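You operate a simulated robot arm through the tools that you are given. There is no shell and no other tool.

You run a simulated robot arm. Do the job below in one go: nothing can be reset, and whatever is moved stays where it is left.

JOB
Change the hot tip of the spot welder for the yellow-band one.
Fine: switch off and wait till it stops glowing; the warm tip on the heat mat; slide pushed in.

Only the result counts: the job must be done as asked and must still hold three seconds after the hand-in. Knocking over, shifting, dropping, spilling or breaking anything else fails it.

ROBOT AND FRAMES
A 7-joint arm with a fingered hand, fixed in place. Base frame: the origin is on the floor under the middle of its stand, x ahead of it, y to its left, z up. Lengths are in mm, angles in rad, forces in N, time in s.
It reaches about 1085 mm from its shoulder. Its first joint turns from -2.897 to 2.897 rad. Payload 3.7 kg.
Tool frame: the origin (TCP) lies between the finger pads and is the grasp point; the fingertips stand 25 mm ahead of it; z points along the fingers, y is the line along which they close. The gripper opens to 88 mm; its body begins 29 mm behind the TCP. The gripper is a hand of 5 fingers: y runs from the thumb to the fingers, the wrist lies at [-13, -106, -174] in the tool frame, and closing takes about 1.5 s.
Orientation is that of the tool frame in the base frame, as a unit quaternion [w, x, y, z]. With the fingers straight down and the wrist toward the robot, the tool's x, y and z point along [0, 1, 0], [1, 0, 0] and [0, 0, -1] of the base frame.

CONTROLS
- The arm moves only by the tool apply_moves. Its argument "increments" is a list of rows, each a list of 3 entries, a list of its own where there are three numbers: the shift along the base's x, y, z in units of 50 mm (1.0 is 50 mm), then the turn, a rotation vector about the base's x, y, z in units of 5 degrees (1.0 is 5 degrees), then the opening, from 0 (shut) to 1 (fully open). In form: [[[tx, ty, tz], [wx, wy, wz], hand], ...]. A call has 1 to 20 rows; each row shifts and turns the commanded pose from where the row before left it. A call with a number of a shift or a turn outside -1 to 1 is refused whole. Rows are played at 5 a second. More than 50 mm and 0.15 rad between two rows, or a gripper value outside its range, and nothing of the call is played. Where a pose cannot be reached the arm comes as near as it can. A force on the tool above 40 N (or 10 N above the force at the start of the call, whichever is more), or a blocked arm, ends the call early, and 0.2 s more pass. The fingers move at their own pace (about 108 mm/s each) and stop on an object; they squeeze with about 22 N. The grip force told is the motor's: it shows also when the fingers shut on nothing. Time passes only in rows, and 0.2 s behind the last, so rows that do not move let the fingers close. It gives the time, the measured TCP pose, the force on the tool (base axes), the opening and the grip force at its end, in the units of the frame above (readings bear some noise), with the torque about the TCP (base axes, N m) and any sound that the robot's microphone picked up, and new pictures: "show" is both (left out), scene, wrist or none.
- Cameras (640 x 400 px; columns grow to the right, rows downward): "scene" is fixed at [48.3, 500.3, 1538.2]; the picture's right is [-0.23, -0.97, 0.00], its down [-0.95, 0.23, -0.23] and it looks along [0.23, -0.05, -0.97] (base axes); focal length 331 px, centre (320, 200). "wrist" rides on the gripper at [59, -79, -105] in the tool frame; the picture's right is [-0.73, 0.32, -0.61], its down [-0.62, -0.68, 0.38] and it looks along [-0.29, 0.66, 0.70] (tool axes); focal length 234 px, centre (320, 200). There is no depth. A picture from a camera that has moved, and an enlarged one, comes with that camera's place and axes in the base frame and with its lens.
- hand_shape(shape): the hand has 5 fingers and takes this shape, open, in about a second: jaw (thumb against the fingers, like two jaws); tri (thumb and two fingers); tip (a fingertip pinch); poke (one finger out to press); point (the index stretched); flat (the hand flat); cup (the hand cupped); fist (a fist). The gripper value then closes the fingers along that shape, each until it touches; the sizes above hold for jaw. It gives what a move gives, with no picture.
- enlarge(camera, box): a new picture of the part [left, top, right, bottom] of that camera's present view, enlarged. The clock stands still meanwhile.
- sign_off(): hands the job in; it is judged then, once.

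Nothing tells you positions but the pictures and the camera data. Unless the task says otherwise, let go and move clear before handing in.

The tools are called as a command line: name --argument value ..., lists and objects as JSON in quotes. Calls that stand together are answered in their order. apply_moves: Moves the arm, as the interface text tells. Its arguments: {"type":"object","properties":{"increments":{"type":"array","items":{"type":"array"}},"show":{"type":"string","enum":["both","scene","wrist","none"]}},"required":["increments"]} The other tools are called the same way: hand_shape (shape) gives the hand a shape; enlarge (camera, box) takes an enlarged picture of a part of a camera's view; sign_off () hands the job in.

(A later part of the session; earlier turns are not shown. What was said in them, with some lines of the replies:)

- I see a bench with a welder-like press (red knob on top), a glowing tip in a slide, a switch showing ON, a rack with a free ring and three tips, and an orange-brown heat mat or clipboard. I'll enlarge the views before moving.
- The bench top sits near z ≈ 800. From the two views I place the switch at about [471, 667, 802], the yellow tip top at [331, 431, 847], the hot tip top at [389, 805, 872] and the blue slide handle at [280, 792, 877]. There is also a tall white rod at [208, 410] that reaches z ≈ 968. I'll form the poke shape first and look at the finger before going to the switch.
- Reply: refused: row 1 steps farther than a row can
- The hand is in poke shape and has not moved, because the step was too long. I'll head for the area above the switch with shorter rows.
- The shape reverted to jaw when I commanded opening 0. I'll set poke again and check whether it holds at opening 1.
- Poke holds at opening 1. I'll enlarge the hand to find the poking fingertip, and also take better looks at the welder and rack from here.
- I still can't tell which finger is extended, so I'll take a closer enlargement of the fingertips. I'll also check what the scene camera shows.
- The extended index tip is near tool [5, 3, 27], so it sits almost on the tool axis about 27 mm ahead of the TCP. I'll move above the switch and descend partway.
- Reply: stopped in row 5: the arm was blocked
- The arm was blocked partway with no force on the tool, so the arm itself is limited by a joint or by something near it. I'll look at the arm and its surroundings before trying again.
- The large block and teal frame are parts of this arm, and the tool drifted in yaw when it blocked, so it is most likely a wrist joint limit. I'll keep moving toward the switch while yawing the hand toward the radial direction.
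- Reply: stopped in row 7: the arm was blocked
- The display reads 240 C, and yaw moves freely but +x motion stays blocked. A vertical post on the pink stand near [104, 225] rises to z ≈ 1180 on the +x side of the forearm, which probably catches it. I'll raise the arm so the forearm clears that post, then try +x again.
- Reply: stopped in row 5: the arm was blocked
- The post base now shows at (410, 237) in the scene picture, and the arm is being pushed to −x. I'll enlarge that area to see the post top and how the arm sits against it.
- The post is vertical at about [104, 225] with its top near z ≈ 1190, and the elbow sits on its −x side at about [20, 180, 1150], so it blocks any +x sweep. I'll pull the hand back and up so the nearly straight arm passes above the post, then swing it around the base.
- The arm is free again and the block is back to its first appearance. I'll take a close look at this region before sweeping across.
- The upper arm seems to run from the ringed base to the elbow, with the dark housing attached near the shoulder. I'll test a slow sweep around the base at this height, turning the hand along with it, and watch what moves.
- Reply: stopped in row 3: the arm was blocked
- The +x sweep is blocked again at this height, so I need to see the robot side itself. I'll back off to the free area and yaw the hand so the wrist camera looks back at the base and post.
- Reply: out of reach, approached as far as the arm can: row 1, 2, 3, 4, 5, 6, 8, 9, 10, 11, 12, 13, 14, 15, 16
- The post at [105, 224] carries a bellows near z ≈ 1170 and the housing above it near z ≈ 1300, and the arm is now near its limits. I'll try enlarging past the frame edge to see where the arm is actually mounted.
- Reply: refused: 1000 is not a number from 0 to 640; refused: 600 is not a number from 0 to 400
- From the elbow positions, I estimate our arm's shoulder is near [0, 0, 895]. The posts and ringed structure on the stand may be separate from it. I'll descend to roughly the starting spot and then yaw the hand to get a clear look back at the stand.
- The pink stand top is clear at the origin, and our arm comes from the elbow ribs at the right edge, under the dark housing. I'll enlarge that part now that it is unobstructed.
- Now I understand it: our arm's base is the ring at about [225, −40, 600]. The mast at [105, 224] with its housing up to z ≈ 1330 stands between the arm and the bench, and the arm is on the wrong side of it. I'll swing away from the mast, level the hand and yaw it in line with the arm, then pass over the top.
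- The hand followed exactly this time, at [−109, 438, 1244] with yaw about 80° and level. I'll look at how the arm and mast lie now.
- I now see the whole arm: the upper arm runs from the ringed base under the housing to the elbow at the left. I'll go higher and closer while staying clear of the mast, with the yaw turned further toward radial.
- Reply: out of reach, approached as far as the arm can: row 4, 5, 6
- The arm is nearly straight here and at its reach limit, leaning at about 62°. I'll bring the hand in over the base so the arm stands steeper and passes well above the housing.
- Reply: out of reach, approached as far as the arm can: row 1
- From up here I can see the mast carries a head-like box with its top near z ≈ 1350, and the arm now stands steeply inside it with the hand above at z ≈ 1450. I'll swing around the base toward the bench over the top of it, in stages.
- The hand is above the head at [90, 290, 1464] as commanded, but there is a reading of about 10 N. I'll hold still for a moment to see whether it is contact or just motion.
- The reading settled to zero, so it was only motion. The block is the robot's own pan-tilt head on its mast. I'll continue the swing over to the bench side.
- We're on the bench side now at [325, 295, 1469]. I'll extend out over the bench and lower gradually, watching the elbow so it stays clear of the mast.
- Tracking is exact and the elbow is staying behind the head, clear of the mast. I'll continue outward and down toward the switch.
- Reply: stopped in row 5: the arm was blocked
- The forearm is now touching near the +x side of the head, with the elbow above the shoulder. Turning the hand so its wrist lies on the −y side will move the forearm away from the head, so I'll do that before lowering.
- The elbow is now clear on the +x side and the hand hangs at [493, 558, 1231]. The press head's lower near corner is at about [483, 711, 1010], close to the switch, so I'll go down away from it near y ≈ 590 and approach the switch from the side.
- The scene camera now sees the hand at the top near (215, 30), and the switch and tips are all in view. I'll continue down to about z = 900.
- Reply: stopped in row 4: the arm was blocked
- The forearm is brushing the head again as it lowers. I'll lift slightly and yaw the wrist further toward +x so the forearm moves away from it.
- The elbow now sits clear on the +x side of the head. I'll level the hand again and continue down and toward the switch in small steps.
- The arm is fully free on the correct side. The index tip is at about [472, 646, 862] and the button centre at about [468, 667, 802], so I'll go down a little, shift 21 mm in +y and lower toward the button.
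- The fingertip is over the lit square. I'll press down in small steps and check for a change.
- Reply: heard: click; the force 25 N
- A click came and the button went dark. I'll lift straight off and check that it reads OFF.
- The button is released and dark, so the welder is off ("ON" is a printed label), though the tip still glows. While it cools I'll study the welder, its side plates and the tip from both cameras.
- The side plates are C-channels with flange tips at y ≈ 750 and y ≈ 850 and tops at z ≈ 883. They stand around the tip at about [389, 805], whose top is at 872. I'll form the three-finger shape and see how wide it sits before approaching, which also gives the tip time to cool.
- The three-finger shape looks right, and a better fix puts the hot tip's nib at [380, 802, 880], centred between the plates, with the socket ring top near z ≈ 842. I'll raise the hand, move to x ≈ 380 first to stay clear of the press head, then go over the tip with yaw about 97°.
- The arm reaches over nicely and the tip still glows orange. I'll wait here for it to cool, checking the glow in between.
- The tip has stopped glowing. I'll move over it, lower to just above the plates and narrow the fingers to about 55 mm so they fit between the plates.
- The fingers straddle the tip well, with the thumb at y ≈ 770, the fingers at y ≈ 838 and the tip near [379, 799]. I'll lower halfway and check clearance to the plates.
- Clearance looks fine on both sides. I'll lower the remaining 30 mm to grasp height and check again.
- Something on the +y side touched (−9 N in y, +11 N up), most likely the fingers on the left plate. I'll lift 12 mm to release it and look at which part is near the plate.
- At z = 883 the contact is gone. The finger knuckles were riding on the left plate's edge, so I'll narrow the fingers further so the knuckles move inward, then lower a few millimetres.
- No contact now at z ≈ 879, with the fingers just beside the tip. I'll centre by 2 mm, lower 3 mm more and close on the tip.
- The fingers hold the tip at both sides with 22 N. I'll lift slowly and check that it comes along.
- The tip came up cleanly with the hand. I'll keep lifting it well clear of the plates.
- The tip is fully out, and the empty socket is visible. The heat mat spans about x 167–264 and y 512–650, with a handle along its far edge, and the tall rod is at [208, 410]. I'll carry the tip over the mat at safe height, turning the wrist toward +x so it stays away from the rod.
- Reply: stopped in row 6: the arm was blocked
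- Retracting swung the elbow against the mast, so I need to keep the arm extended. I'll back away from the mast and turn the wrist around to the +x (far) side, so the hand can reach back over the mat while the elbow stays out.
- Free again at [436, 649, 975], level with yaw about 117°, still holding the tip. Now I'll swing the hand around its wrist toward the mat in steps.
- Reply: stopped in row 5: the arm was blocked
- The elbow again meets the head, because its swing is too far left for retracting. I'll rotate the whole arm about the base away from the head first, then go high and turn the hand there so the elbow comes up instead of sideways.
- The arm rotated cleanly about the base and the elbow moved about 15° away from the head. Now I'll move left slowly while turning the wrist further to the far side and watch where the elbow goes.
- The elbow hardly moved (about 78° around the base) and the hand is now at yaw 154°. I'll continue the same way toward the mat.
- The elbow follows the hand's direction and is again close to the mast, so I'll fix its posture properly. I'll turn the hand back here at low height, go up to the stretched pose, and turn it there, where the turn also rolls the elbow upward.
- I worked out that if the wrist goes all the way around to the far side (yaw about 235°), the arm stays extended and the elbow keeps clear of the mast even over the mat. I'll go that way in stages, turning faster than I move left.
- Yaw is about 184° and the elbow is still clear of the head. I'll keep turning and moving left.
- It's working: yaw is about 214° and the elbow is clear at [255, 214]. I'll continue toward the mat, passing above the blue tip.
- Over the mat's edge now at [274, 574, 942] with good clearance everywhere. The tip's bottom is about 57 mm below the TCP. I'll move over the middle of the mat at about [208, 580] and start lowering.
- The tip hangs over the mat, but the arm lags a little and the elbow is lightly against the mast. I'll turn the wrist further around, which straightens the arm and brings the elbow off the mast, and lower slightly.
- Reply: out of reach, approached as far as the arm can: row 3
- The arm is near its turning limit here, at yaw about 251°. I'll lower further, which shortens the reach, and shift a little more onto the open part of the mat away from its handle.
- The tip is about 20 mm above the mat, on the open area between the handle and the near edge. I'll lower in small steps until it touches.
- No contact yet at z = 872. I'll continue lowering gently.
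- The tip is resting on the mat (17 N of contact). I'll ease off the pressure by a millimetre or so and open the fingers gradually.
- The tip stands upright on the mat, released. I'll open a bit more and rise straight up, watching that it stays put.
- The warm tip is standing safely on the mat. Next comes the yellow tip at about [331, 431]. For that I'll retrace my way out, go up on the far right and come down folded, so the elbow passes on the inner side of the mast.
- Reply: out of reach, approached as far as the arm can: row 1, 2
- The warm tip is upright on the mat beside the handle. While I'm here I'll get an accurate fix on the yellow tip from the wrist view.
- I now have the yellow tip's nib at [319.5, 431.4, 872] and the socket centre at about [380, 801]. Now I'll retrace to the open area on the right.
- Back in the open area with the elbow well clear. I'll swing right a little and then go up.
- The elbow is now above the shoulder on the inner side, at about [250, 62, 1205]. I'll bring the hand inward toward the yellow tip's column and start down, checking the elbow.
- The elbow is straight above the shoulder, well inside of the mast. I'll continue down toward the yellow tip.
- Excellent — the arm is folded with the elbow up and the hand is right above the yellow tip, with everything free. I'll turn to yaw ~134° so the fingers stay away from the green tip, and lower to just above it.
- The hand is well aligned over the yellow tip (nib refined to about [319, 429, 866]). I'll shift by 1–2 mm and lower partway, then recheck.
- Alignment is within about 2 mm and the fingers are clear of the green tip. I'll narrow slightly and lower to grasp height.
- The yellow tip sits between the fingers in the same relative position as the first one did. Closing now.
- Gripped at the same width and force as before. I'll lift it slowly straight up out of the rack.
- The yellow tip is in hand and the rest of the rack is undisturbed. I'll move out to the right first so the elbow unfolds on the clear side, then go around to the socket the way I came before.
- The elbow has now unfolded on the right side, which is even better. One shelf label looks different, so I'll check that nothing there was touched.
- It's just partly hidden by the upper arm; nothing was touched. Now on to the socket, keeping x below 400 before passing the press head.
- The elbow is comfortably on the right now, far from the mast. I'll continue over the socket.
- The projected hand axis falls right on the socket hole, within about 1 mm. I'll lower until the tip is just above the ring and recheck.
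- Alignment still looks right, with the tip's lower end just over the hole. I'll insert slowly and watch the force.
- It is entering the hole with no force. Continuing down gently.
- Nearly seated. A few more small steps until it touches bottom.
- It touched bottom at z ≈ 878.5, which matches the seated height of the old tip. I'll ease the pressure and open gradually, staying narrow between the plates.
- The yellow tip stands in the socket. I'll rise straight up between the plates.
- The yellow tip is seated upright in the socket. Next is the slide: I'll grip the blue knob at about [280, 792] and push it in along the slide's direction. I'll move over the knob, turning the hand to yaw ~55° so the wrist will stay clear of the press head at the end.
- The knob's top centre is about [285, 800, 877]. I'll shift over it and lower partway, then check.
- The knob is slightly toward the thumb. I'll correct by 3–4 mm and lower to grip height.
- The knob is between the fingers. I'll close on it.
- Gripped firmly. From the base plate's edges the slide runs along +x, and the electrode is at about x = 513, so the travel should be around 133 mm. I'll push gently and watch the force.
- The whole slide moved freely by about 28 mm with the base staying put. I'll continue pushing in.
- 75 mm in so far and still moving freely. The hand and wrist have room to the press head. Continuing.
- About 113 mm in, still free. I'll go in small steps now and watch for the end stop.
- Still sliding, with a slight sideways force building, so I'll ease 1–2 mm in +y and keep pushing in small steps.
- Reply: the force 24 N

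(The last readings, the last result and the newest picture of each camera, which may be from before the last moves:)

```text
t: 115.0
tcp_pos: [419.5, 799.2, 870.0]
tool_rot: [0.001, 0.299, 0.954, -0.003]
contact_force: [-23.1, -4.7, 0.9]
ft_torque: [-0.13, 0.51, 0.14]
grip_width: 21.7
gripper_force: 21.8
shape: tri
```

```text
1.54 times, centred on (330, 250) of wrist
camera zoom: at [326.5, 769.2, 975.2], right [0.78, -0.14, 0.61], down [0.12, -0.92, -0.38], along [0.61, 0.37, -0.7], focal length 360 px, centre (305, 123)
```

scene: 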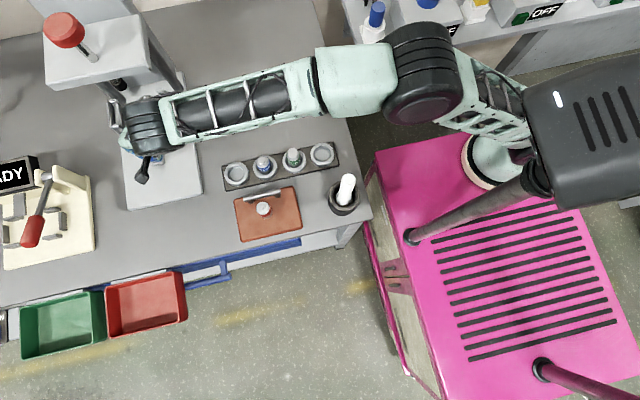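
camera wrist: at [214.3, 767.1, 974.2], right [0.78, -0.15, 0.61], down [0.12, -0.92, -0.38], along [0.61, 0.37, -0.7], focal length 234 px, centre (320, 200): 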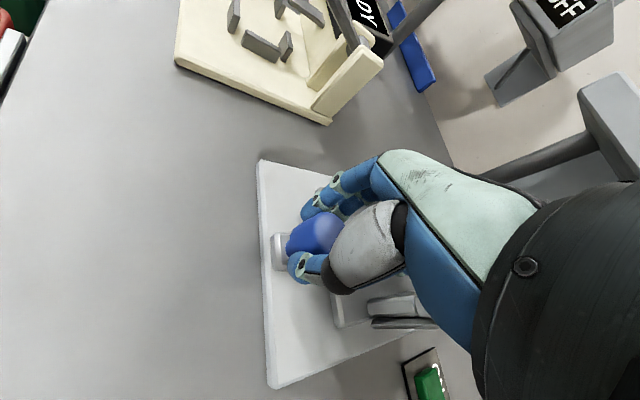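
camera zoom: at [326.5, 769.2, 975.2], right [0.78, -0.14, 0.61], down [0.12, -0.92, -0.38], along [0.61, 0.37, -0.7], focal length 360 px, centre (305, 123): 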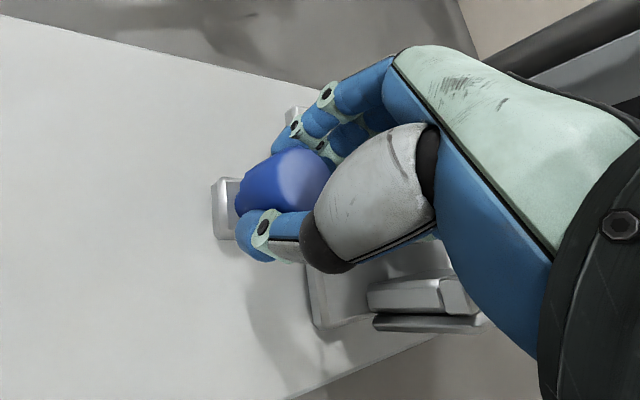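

The push force rose to 23 N, so the slide has hit its end stop after about 133 mm, matching the electrode position. I'll open the fingers here and rise without pulling the slide back.

apply_moves --increments '[[[0, 0, 0], [0, 0, 0], 0.3], [[0, 0, 0], [0, 0, 0], 0.4], [[0, 0, 0], [0, 0, 0], 0.5], [[0, 0, 0], [0, 0, 0], 0.62], [[0, 0, 0], [0, 0, 0], 0.62]]' --show "none"

enlarge --camera "wrist" --box '[180, 120, 480, 380]'

```text
t: 116.2
tcp_pos: [423.0, 799.5, 868.5]
tool_rot: [0.001, 0.301, 0.954, -0.004]
contact_force: [-0.6, -0.1, 0.0]
ft_torque: [0.03, -0.02, 0.03]
grip_width: 54.0
gripper_force: 0.1
shape: tri
```

```text
1.54 times, centred on (330, 250) of wrist
camera zoom: at [329.7, 769.1, 974.4], right [0.78, -0.15, 0.61], down [0.12, -0.92, -0.38], along [0.61, 0.37, -0.7], focal length 360 px, centre (305, 123)
```

zoom: 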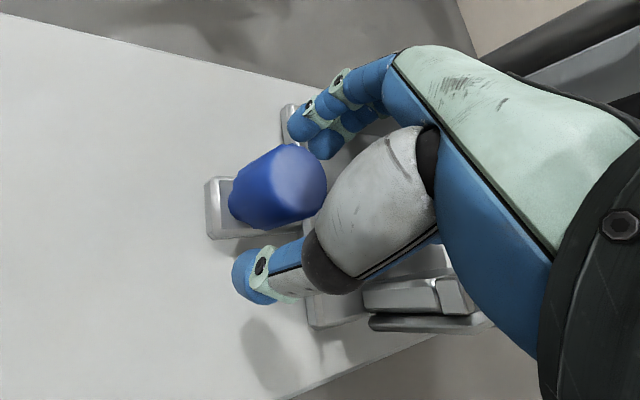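

The knob is free. I'll rise straight up, then back away from the press so I can see the result.

apply_moves --increments '[[[0, 0, 0.3], [0, 0, 0], 0.62], [[0, 0, 0.5], [0, 0, 0], 0.62], [[-0.1, 0, 0.6], [0, 0, 0], 0.62], [[-0.6, 0, 0.4], [0, 0, 0], 0.62], [[-0.8, -0.2, 0.1], [0, 0, 0], 0.62], [[-0.8, -0.4, 0], [0, 0, 0], 0.62]]'

enlarge --camera "scene" --box '[90, 50, 230, 220]'

enlarge --camera "wrist" --box '[160, 140, 480, 380]'

```text
t: 117.6
tcp_pos: [309.2, 769.3, 964.0]
tool_rot: [0.001, 0.301, 0.954, -0.004]
contact_force: [0.7, 0.3, 0.0]
ft_torque: [0.0, 0.01, -0.01]
grip_width: 54.5
gripper_force: 0.1
shape: tri
camera wrist: at [215.9, 738.3, 1069.6], right [0.78, -0.15, 0.61], down [0.12, -0.92, -0.37], along [0.61, 0.37, -0.7], focal length 234 px, centre (320, 200)
```

scene: 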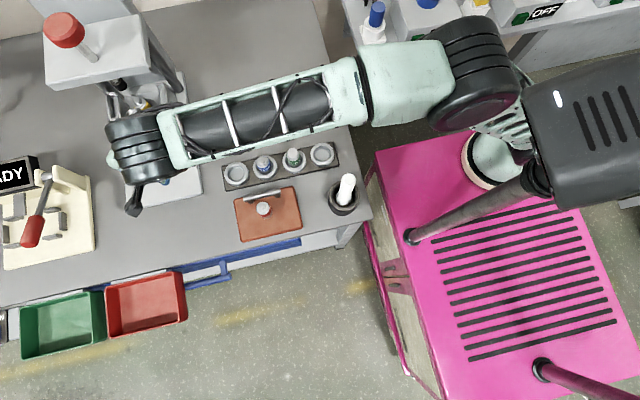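
wrist: 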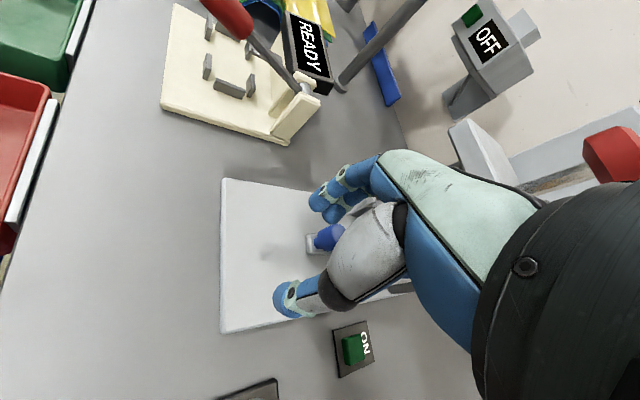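

```text
2.35 times, centred on (160, 135) of scene
camera zoom: at [48.3, 500.3, 1538.2], right [-0.23, -0.97, 0.0], down [-0.95, 0.23, -0.23], along [0.23, -0.05, -0.97], focal length 779 px, centre (696, 353)
```

zoom: 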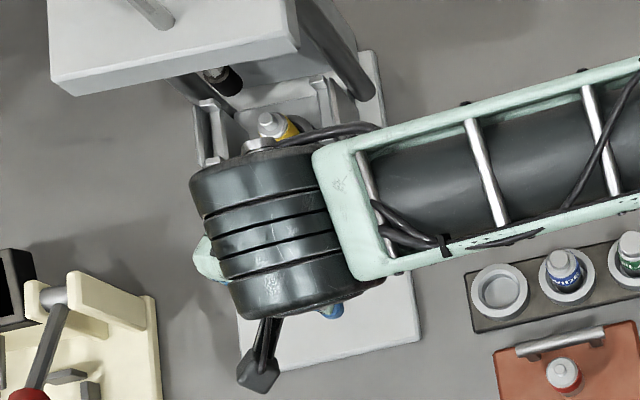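

```text
1.67 times, centred on (320, 260) of wrist
camera zoom: at [215.9, 738.3, 1069.6], right [0.78, -0.15, 0.61], down [0.12, -0.92, -0.37], along [0.61, 0.37, -0.7], focal length 390 px, centre (320, 100)
```

zoom: 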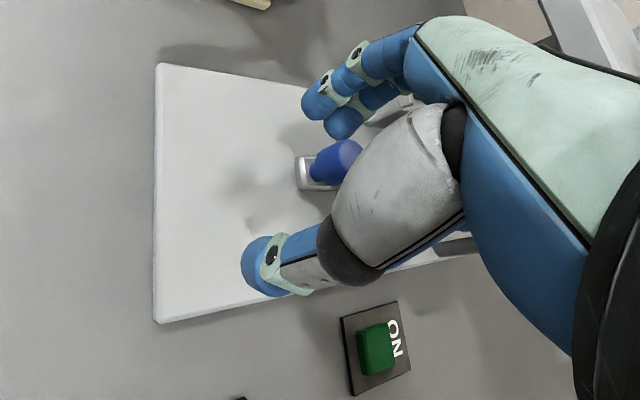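

The slide is in. I'll move the arm fully clear so I can inspect the tip under the electrode, the slide and the mat.

apply_moves --increments '[[[0.2, -0.5, 0.4], [0, 0, 0.8], 0.62], [[0.3, -0.6, 0.4], [0, 0, 0.8], 0.62], [[0.4, -0.7, 0.3], [0, 0, 0.8], 0.62], [[0.5, -0.7, 0.2], [0, 0, 0.8], 0.62], [[0.6, -0.6, 0], [0, 0, 0.8], 0.62], [[0.6, -0.5, 0], [0, 0, 0.8], 0.62], [[0.6, -0.4, 0], [0, 0, 0.8], 0.62]]'

enlarge --camera "scene" --box '[80, 40, 240, 200]'

enlarge --camera "scene" --box '[200, 120, 370, 260]'

enlarge --camera "wrist" --box '[120, 40, 480, 280]'

```text
t: 119.2
tcp_pos: [466.4, 568.9, 1028.7]
tool_rot: [0.003, 0.058, 0.998, -0.004]
contact_force: [-1.4, -0.2, 0.4]
ft_torque: [0.0, -0.01, -0.02]
grip_width: 54.1
gripper_force: 0.0
shape: tri
camera wrist: at [398.5, 498.1, 1133.8], right [0.76, 0.24, 0.61], down [0.54, -0.75, -0.38], along [0.37, 0.61, -0.7], focal length 234 px, centre (320, 200)
```

scene: 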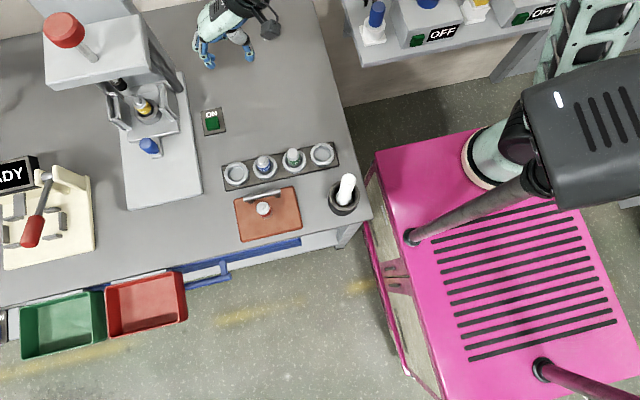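
wrist: 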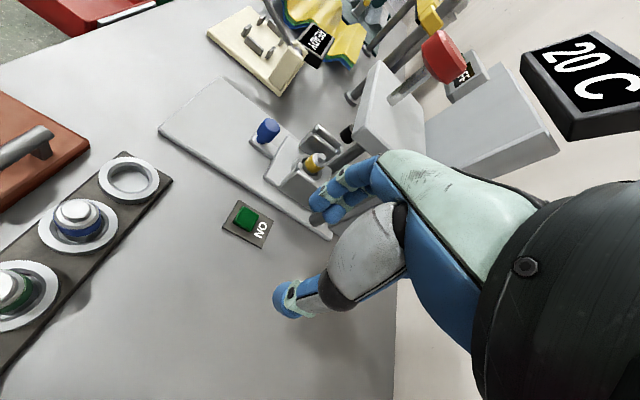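

```text
2.50 times, centred on (160, 120) of scene
camera zoom: at [48.3, 500.3, 1538.2], right [-0.23, -0.97, 0.0], down [-0.95, 0.23, -0.23], along [0.23, -0.05, -0.97], focal length 827 px, centre (720, 400)
```

zoom: 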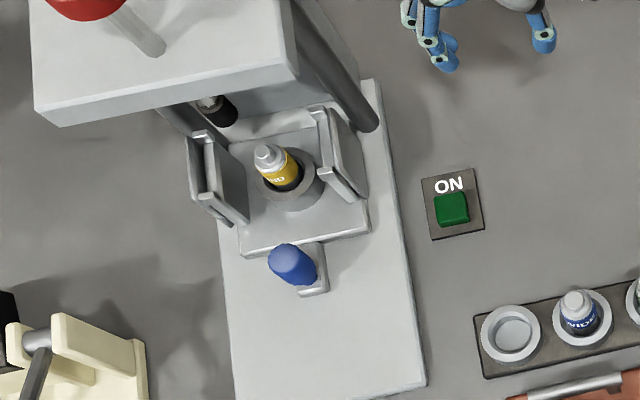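

```text
2.86 times, centred on (285, 190) of scene
camera zoom: at [48.3, 500.3, 1538.2], right [-0.23, -0.97, 0.0], down [-0.95, 0.23, -0.23], along [0.23, -0.05, -0.97], focal length 946 px, centre (420, 229)
```

zoom: 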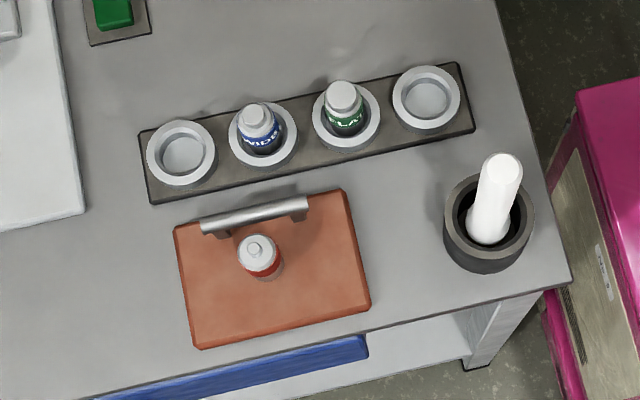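

```text
1.67 times, centred on (300, 160) of wrist
camera zoom: at [398.5, 498.1, 1133.8], right [0.76, 0.24, 0.61], down [0.54, -0.75, -0.38], along [0.37, 0.61, -0.7], focal length 390 px, centre (353, 267)
```

zoom: 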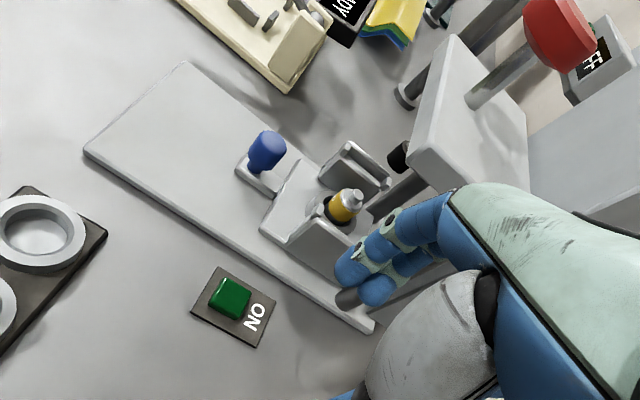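

Everything checks out:
- **Welder:** it is off and its display reads 20 C.
- **Yellow-band tip:** it is seated upright in the socket, under the electrode.
- **Slide:** it is pushed in to its stop.
- **Warm tip:** it stands on the heat mat.
- **Surroundings:** the other tips, the rod and its cup look undisturbed, and the hand is clear.

I'm handing in.

sign_off

```text
The job is handed in.
```

The hot tip is out, the yellow-band tip is in the welder, and the job is handed in. I don't have the judge's verdict.

- **Switch:** I pressed it once and heard a click. I took the old tip out only after the glow had gone, and the welder's display read 20 C at the end.
- **Warm tip:** it stands upright on the brick-red pad with the metal handle, near that handle. I took that pad to be the heat mat.
- **Yellow tip:** it stands upright in the socket and touched bottom at about the height the old tip had.
- **Slide:** I pushed it in about 133 mm until it stopped at 23 N, which puts the tip under the electrode.
- **Surroundings:** the other tips, the rod and its cup look as they were, and the hand is clear of the bench items.

- **Contact with the left plate:** on the way down to the old tip, the fingers pressed one of the plates beside the socket with about 15 N. I lifted off at once and saw no shift.
- **Contact with the robot's own mast:** the arm pressed several times against the mast and the head on it. The head sprang back each time.
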